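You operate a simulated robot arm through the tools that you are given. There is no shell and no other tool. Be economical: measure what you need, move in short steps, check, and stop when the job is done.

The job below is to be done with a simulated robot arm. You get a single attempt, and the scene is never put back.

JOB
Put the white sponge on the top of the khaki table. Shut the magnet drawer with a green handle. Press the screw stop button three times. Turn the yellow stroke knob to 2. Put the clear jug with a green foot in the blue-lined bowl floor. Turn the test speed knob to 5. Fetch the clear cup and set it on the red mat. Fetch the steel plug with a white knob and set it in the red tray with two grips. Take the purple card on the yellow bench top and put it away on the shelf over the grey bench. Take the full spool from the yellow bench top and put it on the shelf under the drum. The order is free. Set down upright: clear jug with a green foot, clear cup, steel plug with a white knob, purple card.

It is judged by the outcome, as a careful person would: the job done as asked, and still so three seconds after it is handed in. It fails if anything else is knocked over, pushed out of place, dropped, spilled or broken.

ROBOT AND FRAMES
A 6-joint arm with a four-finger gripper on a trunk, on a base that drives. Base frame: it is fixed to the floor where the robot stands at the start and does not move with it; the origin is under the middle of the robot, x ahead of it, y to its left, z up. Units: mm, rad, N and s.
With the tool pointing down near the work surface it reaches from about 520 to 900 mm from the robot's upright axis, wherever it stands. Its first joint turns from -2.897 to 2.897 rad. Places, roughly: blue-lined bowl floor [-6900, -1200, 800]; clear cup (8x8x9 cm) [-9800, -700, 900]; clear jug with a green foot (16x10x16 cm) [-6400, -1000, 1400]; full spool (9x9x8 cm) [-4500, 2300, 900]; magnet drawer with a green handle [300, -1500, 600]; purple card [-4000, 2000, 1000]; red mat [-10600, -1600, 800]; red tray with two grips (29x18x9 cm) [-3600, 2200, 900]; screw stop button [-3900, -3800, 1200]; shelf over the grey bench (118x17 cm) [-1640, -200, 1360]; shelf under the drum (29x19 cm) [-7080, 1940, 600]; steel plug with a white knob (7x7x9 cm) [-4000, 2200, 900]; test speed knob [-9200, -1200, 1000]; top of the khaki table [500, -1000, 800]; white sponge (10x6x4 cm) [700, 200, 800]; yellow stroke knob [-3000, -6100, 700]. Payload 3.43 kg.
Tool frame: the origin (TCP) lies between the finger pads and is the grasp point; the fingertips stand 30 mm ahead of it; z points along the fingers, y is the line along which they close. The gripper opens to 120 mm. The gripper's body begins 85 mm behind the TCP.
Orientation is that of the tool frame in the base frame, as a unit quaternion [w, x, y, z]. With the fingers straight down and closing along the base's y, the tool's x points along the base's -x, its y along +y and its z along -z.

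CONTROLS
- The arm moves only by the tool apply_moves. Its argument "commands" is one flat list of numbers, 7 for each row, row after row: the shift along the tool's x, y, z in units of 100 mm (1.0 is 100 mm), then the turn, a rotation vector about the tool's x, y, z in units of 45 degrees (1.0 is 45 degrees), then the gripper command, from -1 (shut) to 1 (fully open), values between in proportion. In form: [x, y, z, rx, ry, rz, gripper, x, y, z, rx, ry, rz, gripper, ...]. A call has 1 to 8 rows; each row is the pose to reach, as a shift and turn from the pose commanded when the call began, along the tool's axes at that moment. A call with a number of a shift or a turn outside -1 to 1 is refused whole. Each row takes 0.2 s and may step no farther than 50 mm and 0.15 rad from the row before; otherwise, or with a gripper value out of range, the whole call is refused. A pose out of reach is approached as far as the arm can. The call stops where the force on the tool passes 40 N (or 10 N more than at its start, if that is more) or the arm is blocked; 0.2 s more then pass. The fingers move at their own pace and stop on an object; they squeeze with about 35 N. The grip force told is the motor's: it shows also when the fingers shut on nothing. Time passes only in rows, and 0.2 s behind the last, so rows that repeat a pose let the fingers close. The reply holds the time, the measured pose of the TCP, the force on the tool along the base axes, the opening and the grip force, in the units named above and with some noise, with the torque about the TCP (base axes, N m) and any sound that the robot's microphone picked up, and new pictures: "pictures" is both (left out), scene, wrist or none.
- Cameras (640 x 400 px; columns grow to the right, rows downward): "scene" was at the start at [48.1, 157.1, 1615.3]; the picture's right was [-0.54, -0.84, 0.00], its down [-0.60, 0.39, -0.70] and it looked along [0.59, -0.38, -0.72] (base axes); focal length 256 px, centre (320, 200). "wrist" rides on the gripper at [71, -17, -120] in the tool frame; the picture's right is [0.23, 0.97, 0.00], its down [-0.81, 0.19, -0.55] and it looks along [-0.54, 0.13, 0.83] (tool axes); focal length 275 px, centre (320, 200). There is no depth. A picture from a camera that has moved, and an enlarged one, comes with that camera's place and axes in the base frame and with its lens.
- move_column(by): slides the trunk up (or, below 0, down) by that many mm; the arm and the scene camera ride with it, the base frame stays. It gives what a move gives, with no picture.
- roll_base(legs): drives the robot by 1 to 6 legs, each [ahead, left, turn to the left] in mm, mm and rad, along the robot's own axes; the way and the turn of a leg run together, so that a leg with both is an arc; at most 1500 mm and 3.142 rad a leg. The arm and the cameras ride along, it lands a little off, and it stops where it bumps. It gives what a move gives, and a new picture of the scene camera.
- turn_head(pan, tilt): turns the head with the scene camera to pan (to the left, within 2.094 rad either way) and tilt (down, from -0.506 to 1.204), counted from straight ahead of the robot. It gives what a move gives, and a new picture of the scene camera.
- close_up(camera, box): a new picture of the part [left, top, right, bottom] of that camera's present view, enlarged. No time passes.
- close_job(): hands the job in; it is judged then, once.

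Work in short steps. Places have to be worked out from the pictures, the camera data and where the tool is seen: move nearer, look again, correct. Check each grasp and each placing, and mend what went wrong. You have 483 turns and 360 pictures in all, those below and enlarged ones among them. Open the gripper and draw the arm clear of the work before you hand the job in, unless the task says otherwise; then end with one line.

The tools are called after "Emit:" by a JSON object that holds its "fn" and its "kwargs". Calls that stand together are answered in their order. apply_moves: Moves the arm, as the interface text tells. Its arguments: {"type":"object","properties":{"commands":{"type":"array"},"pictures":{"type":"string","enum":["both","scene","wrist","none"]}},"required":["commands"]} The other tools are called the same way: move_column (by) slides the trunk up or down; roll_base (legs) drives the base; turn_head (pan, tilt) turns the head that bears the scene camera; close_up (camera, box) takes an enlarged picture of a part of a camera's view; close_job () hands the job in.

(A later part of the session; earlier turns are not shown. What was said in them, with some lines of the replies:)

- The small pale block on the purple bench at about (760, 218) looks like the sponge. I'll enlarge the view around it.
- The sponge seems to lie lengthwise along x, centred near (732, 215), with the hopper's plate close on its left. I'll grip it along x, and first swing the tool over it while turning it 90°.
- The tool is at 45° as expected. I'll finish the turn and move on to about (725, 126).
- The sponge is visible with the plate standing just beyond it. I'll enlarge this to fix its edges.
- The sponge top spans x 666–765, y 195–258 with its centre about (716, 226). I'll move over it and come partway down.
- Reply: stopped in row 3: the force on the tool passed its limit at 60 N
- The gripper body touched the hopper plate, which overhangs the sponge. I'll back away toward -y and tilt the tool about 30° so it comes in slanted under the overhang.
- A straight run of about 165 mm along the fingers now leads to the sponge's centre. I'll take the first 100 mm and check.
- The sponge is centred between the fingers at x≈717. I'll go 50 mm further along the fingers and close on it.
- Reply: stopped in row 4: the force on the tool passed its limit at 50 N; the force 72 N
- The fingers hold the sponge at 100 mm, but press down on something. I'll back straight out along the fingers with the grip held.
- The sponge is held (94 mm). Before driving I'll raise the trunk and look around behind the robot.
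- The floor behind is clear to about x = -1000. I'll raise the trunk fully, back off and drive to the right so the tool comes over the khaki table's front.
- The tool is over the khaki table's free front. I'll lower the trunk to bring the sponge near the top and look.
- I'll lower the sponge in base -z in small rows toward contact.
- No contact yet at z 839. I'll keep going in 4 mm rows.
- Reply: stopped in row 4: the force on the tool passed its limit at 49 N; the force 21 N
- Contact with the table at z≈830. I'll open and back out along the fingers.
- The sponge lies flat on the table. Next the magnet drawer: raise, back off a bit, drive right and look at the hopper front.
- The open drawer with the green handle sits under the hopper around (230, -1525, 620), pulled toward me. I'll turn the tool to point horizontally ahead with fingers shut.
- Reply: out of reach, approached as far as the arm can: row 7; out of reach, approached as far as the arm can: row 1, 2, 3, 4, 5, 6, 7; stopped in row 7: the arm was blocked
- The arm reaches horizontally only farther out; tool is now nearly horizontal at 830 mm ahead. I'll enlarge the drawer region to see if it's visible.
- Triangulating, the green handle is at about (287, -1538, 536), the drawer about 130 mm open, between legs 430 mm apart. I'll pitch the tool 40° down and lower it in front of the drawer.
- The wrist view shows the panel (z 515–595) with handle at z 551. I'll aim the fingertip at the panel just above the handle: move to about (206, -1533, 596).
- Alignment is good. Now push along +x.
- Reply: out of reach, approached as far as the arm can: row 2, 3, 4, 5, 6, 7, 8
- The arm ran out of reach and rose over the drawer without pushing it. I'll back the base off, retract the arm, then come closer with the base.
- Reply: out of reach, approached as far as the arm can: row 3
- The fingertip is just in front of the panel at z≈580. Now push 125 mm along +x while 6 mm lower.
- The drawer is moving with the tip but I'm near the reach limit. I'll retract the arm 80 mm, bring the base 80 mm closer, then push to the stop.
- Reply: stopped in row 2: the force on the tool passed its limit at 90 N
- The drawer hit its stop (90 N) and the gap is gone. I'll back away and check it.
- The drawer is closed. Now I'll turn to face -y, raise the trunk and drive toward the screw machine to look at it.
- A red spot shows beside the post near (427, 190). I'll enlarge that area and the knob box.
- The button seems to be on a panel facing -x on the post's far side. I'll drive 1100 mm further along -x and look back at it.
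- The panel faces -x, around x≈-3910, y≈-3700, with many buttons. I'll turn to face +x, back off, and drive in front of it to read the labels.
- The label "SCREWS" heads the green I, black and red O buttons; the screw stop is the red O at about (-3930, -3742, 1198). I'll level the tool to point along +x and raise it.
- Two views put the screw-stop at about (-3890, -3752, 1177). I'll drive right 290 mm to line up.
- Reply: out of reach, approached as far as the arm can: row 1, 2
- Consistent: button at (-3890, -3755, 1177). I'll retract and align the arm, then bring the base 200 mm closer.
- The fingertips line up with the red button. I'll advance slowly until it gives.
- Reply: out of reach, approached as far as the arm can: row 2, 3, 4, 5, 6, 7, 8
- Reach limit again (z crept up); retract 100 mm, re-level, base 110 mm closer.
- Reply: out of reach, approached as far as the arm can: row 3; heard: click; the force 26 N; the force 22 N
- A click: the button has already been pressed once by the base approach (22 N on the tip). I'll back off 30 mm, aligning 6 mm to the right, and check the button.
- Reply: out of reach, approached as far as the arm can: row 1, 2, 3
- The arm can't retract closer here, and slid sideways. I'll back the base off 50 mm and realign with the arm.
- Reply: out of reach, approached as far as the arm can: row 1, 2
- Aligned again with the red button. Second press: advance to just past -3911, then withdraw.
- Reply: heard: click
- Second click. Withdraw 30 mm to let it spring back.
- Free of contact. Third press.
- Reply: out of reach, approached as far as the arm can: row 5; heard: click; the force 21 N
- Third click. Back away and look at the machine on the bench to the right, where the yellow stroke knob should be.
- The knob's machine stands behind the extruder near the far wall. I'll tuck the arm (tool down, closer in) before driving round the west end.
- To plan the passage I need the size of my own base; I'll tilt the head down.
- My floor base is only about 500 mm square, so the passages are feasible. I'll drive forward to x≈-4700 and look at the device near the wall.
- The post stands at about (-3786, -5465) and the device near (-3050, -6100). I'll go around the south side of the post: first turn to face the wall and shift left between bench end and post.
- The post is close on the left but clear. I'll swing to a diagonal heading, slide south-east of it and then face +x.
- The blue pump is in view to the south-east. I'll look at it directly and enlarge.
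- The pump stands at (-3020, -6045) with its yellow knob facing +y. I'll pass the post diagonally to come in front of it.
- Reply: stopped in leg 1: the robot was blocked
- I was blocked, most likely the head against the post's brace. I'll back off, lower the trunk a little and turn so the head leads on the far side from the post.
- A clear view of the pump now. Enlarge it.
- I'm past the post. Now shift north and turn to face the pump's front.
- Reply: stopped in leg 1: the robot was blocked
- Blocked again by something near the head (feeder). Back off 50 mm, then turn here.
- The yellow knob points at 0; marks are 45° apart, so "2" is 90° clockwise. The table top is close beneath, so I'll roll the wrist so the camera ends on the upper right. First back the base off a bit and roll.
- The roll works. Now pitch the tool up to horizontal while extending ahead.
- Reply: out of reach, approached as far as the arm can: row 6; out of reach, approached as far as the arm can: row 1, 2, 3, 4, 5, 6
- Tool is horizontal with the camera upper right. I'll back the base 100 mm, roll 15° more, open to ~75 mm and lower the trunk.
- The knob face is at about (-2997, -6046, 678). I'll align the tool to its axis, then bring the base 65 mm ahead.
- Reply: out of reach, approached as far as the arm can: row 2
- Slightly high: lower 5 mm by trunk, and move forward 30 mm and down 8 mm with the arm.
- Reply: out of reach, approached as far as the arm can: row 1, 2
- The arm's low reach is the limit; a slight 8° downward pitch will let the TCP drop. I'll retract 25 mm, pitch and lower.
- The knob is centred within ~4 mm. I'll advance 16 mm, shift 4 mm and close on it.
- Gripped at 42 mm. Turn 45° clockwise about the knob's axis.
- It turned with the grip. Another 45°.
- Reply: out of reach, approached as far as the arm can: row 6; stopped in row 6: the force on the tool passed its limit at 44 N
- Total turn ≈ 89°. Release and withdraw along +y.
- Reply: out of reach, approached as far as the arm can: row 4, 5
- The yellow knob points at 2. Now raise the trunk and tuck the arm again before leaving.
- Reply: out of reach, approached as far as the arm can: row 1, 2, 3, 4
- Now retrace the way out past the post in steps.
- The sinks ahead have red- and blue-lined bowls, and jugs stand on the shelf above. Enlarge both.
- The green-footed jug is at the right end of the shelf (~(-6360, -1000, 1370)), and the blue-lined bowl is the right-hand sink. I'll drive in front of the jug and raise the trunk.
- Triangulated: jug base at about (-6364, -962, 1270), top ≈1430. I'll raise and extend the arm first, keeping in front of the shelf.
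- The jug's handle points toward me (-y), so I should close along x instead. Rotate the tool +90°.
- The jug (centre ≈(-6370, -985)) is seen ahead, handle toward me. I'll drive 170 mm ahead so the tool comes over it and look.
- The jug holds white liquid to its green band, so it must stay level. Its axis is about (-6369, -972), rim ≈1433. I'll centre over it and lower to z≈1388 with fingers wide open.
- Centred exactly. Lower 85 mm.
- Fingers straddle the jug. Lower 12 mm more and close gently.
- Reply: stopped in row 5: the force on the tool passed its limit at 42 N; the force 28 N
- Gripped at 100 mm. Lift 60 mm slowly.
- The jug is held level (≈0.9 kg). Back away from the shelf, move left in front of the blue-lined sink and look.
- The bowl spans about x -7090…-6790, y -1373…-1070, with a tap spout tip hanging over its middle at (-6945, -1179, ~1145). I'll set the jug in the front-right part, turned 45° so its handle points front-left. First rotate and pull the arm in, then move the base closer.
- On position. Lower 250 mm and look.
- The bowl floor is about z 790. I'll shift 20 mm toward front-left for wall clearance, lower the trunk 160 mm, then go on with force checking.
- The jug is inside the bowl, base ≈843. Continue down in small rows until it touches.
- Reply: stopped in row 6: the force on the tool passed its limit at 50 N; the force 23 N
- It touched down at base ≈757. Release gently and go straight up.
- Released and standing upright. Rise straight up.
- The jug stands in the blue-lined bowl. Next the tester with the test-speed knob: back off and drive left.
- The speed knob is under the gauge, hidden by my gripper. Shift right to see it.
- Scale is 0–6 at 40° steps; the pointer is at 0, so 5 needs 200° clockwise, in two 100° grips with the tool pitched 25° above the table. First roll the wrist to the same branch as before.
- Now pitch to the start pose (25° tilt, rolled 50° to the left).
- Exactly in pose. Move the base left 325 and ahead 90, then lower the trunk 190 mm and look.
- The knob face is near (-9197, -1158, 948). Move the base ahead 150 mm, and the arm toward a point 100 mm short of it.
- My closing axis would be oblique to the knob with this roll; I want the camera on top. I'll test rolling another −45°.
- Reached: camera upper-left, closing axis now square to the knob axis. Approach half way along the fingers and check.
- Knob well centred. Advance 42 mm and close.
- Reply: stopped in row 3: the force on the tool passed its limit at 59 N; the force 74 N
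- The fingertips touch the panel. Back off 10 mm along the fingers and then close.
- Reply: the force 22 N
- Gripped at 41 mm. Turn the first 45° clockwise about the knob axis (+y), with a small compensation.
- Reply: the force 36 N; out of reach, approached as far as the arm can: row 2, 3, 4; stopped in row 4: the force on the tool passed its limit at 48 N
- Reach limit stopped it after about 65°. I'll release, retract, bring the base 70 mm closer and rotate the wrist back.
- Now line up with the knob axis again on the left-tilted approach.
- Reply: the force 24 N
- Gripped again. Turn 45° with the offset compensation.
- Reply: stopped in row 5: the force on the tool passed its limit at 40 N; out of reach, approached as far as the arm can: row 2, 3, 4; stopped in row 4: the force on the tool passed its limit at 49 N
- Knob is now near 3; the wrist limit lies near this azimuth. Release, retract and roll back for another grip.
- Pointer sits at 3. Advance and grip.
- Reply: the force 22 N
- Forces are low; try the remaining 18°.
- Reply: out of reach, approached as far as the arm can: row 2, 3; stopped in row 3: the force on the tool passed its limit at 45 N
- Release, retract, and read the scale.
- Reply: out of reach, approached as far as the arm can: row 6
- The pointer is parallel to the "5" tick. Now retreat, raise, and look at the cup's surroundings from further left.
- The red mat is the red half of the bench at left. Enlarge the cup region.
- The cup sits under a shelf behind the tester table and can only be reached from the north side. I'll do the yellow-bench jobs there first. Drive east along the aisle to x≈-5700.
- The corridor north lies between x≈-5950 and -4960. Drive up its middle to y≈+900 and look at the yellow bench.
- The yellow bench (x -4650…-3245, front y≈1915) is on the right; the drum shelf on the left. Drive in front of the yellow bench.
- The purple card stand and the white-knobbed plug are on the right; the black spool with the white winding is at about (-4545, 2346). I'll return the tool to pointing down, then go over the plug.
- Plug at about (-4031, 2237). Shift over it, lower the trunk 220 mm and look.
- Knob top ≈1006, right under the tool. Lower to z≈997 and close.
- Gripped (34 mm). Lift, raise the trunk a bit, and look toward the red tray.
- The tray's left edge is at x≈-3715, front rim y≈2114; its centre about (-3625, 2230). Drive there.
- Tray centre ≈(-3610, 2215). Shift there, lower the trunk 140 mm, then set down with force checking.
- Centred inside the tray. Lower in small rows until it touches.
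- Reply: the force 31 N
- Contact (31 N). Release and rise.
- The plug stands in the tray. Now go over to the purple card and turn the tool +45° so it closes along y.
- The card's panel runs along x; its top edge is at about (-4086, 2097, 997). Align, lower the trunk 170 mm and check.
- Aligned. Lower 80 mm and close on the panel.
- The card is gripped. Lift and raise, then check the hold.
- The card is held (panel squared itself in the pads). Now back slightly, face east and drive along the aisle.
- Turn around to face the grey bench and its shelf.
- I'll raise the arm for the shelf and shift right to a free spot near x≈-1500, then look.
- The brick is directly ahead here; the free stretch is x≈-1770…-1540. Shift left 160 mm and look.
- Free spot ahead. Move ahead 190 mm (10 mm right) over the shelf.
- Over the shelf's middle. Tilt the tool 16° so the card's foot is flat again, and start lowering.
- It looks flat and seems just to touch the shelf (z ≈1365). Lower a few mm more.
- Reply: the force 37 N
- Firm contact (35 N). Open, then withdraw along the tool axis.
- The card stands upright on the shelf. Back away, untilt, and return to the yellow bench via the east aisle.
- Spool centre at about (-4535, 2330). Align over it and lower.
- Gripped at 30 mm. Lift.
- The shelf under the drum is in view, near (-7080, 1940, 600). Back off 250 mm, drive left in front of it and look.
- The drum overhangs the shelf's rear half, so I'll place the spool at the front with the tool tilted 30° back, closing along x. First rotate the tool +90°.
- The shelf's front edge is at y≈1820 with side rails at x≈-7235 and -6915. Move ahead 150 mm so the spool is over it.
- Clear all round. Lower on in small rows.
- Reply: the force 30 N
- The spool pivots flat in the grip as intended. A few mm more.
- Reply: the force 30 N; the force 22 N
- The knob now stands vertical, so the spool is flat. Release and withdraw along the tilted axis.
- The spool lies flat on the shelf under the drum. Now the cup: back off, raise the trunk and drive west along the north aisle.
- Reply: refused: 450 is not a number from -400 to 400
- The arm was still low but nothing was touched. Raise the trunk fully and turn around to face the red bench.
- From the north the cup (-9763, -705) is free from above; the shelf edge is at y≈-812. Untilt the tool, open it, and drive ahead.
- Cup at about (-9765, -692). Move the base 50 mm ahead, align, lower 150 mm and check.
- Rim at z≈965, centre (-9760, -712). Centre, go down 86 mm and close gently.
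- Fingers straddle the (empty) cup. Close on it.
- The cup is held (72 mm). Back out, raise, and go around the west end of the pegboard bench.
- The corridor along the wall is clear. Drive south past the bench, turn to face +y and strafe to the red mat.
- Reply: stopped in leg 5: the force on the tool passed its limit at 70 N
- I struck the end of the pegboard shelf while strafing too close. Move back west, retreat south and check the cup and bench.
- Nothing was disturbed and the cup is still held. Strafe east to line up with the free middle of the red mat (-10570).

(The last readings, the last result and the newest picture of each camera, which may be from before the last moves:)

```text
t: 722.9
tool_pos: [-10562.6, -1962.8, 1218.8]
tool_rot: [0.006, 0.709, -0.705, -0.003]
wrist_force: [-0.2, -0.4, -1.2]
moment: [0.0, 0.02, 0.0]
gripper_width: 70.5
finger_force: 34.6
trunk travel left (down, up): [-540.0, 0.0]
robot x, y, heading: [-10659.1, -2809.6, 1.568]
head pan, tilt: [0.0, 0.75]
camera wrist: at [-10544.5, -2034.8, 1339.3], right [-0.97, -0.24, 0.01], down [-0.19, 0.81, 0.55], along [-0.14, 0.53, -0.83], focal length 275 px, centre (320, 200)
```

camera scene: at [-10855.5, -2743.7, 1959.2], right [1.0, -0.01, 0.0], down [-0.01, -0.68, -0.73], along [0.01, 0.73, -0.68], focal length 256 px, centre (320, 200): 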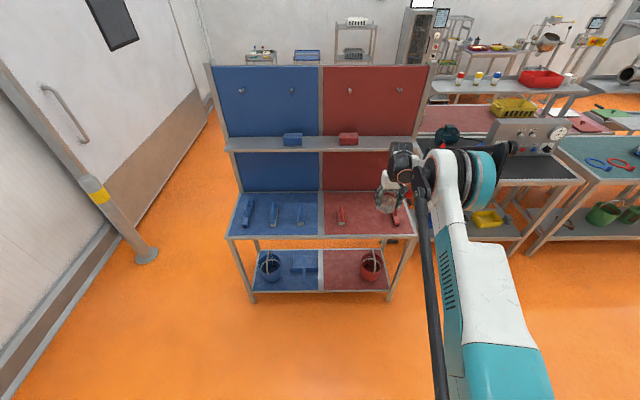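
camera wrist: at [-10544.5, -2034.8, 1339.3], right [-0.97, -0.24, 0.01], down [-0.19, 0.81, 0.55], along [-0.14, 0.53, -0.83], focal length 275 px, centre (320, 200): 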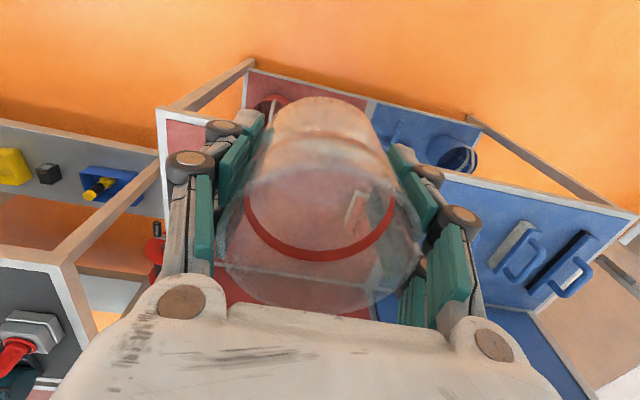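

Aligned with the free middle of the mat. Move ahead 260 mm and lower the trunk 290 mm.

Emit:
{"fn": "roll_base", "kwargs": {"legs": [[262, 0, 0]]}}

Emit:
{"fn": "move_column", "kwargs": {"by": -285}}

Emit:
{"fn": "apply_moves", "kwargs": {"commands": [0, 0, 0, 0, 0, 0, 0.1], "pictures": "both"}}

```text
t: 724.8
tool_pos: [-10561.7, -1694.4, 1219.4]
tool_rot: [0.006, 0.71, -0.705, -0.003]
wrist_force: [0.3, 0.8, -0.9]
moment: [-0.06, 0.01, 0.02]
gripper_width: 70.3
finger_force: 34.5
trunk travel left (down, up): [-540.0, 0.0]
robot x, y, heading: [-10655.4, -2544.0, 1.562]
head pan, tilt: [0.0, 0.75]
camera scene: at [-10853.8, -2473.8, 1959.0], right [1.0, -0.01, 0.0], down [-0.01, -0.68, -0.73], along [0.01, 0.73, -0.68], focal length 256 px, centre (320, 200)
```

scene: 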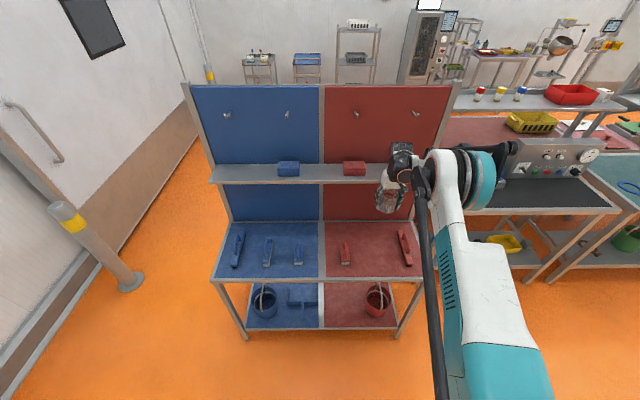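

```text
t: 727.7
tool_pos: [-10560.6, -1694.1, 934.7]
tool_rot: [0.006, 0.71, -0.705, -0.003]
wrist_force: [0.7, 0.3, -1.3]
moment: [-0.02, 0.0, -0.06]
gripper_width: 70.2
finger_force: 35.3
trunk travel left (down, up): [-255.0, 285.0]
robot x, y, heading: [-10652.2, -2541.0, 1.556]
head pan, tilt: [0.0, 0.75]
```

```text
t: 728.1
tool_pos: [-10561.5, -1694.2, 934.8]
tool_rot: [0.005, 0.709, -0.705, -0.002]
wrist_force: [0.5, -0.2, -0.8]
moment: [-0.01, -0.02, 0.02]
gripper_width: 70.1
finger_force: 35.1
trunk travel left (down, up): [-255.0, 285.0]
robot x, y, heading: [-10654.4, -2543.6, 1.566]
head pan, tilt: [0.0, 0.75]
camera scene: at [-10853.8, -2475.8, 1674.1], right [1.0, -0.01, 0.0], down [-0.01, -0.68, -0.73], along [0.01, 0.73, -0.68], focal length 256 px, centre (320, 200)
camera wrist: at [-10543.7, -1766.3, 1054.4], right [-0.97, -0.24, 0.01], down [-0.19, 0.81, 0.55], along [-0.14, 0.53, -0.83], focal length 275 px, centre (320, 200)
```

scene: 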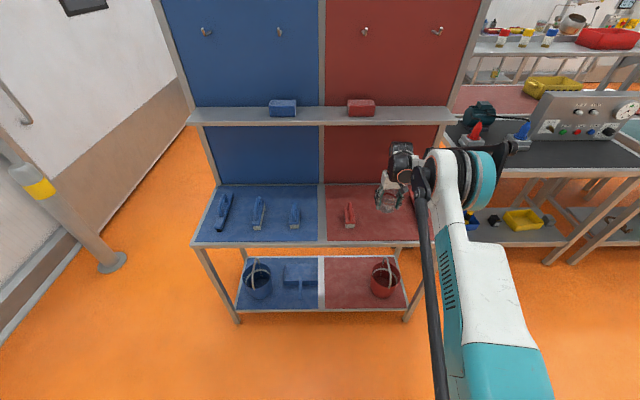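
wrist: 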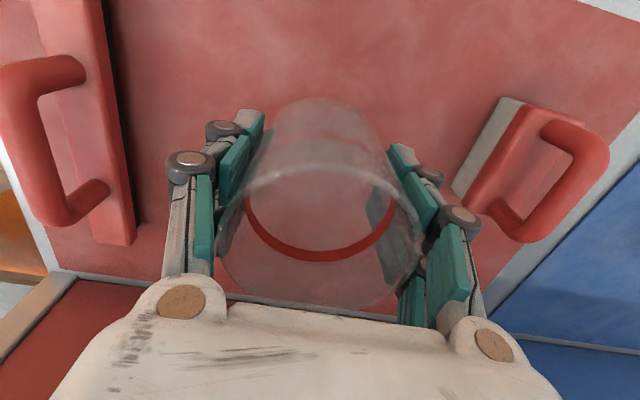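

Between the two brushes; shift 18 mm to the middle and lower with force checking.

Emit:
{"fn": "apply_moves", "kwargs": {"commands": [0, -0.18, 0.1, 0, 0, 0, 0.1, 0, -0.18, 0.25, 0, 0, 0, 0.1, 0, -0.18, 0.4, 0, 0, 0, 0.1, 0, -0.18, 0.5, 0, 0, 0, 0.1, 0, -0.18, 0.56, 0, 0, 0, 0.1, 0, -0.18, 0.62, 0, 0, 0, 0.1, 0, -0.18, 0.67, 0, 0, 0, 0.1, 0, -0.18, 0.72, 0, 0, 0, 0.1], "pictures": "wrist"}}

```text
t: 729.9
tool_pos: [-10544.3, -1696.8, 865.3]
tool_rot: [0.003, 0.709, -0.705, -0.003]
wrist_force: [2.1, 5.3, 24.8]
moment: [0.21, -0.31, 0.27]
gripper_width: 70.3
finger_force: 34.6
trunk travel left (down, up): [-255.0, 285.0]
robot x, y, heading: [-10654.6, -2542.8, 1.559]
head pan, tilt: [0.0, 0.75]
camera wrist: at [-10526.7, -1767.8, 984.7], right [-0.97, -0.24, 0.01], down [-0.19, 0.81, 0.55], along [-0.14, 0.54, -0.83], focal length 275 px, centre (320, 200)
```

wrist: 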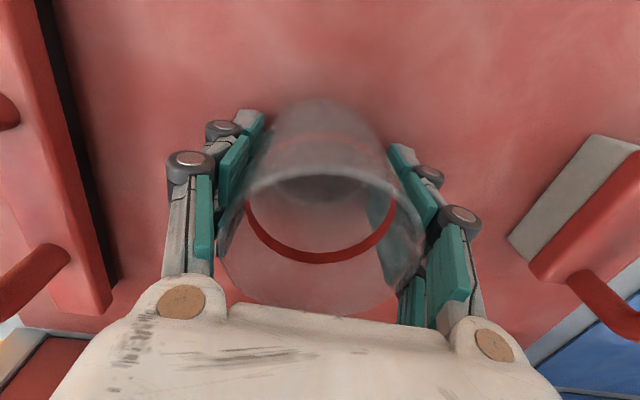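

The cup has touched the mat (25 N). Open and rise straight up.

Emit:
{"fn": "apply_moves", "kwargs": {"commands": [0, 0, -0.01, 0, 0, 0, 0.3, 0, 0, -0.01, 0, 0, 0, 0.5, 0, 0, -0.01, 0, 0, 0, 0.7, 0, 0, -0.01, 0, 0, 0, 0.7], "pictures": "none"}}

Emit:
{"fn": "apply_moves", "kwargs": {"commands": [0, 0, -0.2, 0, 0, 0, 0.7, 0, 0, -0.45, 0, 0, 0, 0.7, 0, 0, -0.7, 0, 0, 0, 0.7, 0, 0, -1, 0, 0, 0, 0.7], "pictures": "wrist"}}

```text
t: 730.9
tool_pos: [-10543.9, -1694.4, 863.5]
tool_rot: [0.005, 0.71, -0.704, -0.003]
wrist_force: [0.5, 0.5, 0.0]
moment: [0.01, -0.02, 0.01]
gripper_width: 102.2
finger_force: 0.0
trunk travel left (down, up): [-255.0, 285.0]
robot x, y, heading: [-10652.4, -2542.5, 1.563]
head pan, tilt: [0.0, 0.75]
```

```text
t: 731.9
tool_pos: [-10543.5, -1695.8, 964.8]
tool_rot: [0.006, 0.71, -0.704, -0.003]
wrist_force: [0.2, 0.5, -0.5]
moment: [0.0, 0.05, -0.03]
gripper_width: 102.1
finger_force: 0.2
trunk travel left (down, up): [-255.0, 285.0]
robot x, y, heading: [-10652.7, -2539.7, 1.562]
head pan, tilt: [0.0, 0.75]
camera wrist: at [-10525.4, -1767.6, 1084.5], right [-0.97, -0.24, 0.01], down [-0.19, 0.81, 0.55], along [-0.14, 0.53, -0.83], focal length 275 px, centre (320, 200)
```

wrist: 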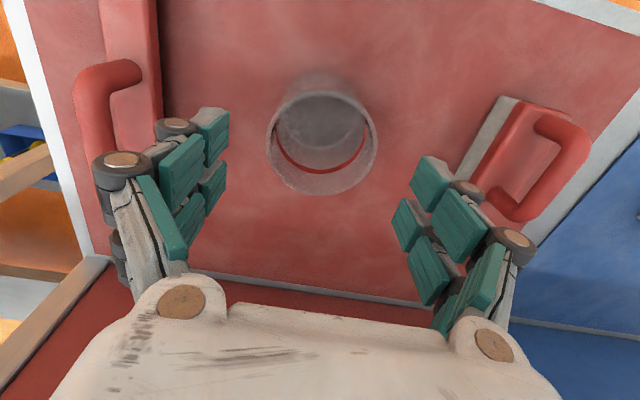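

The cup stands upright on the red mat. Raise, back away clear, and recheck the tester knob from here.

Emit:
{"fn": "move_column", "kwargs": {"by": 250}}

Emit:
{"fn": "roll_base", "kwargs": {"legs": [[-450, 0, 0], [0, -900, 0]]}}

Emit:
{"fn": "turn_head", "kwargs": {"pan": -0.35, "tilt": 0.4}}

```text
t: 734.4
tool_pos: [-10542.3, -1694.9, 1214.1]
tool_rot: [0.006, 0.71, -0.704, -0.002]
wrist_force: [-0.4, 0.6, -0.3]
moment: [0.02, 0.01, 0.01]
gripper_width: 102.2
finger_force: 0.1
trunk travel left (down, up): [-505.0, 35.0]
robot x, y, heading: [-10654.0, -2544.6, 1.56]
head pan, tilt: [0.0, 0.75]
```

```text
t: 741.5
tool_pos: [-9633.2, -2169.3, 1214.6]
tool_rot: [-0.005, -0.704, 0.71, 0.003]
wrist_force: [-0.3, -0.2, -0.9]
moment: [0.01, 0.02, 0.01]
gripper_width: 102.1
finger_force: 0.1
trunk travel left (down, up): [-505.0, 35.0]
robot x, y, heading: [-9756.4, -3014.2, 1.549]
head pan, tilt: [0.0, 0.75]
camera scene: at [-9955.8, -2944.4, 1924.2], right [1.0, -0.02, 0.0], down [-0.02, -0.68, -0.73], along [0.02, 0.73, -0.68], focal length 256 px, centre (320, 200)
```

scene: 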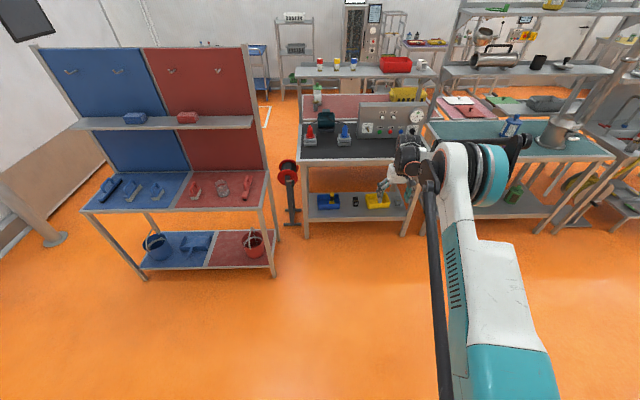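

```text
t: 742.4
tool_pos: [-9632.6, -2169.4, 1214.3]
tool_rot: [-0.006, -0.704, 0.71, 0.003]
wrist_force: [0.1, 0.2, -0.8]
moment: [0.01, 0.03, -0.01]
gripper_width: 102.0
finger_force: 0.1
trunk travel left (down, up): [-505.0, 35.0]
robot x, y, heading: [-9757.7, -3013.8, 1.548]
head pan, tilt: [-0.351, 0.4]
camera scene: at [-9924.5, -2941.0, 1955.2], right [0.93, -0.37, 0.0], down [-0.14, -0.36, -0.92], along [0.34, 0.86, -0.39], focal length 256 px, centre (320, 200)
```

scene: 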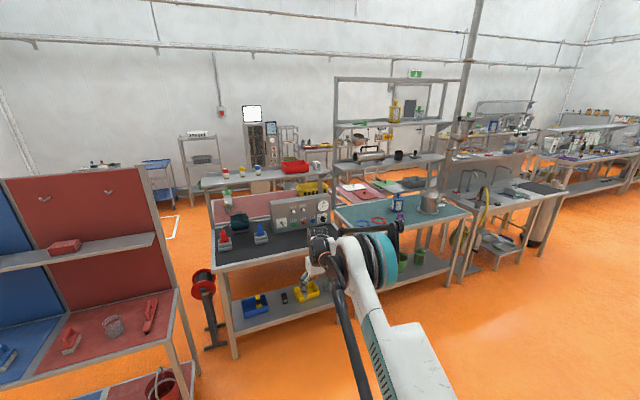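

Emit:
{"fn": "close_up", "kwargs": {"camera": "scene", "box": [305, 205, 340, 235]}}

Emit:
{"fn": "close_up", "kwargs": {"camera": "scene", "box": [40, 280, 200, 380]}}

```text
13.33 times, centred on (322, 220) of scene
camera zoom: at [-9924.5, -2941.0, 1955.2], right [0.93, -0.37, 0.0], down [-0.14, -0.36, -0.92], along [0.34, 0.86, -0.39], focal length 3407 px, centre (287, -67)
```

zoom: 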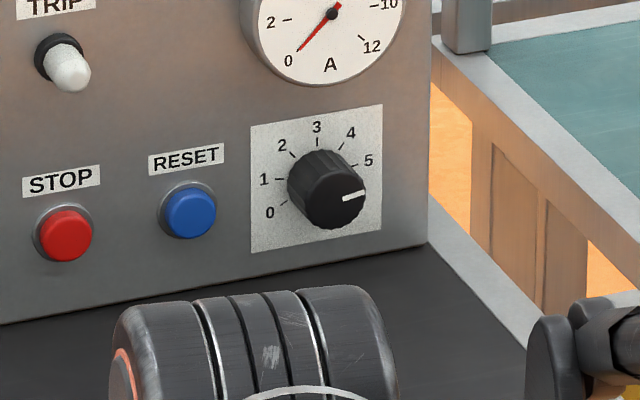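

```text
4.00 times, centred on (120, 330) of scene
camera zoom: at [-9924.5, -2941.0, 1955.2], right [0.93, -0.37, 0.0], down [-0.14, -0.36, -0.92], along [0.34, 0.86, -0.39], focal length 1022 px, centre (1120, -320)
```

zoom: 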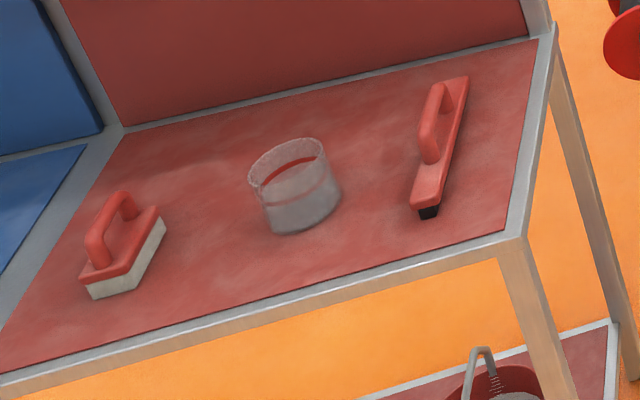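

The test-speed pointer is in line with 5 and the cup stands upright on the mat. All ten tasks are done, the gripper is open and the arm is clear, so I'm handing in.

Emit:
{"fn": "close_job", "kwargs": {}}

```text
The job is handed in.
```

I finished all ten tasks and handed the job in. While I was carrying the cup, the gripper hit the end of the pegboard shelf; nothing looked moved and the cup stayed in the grip.
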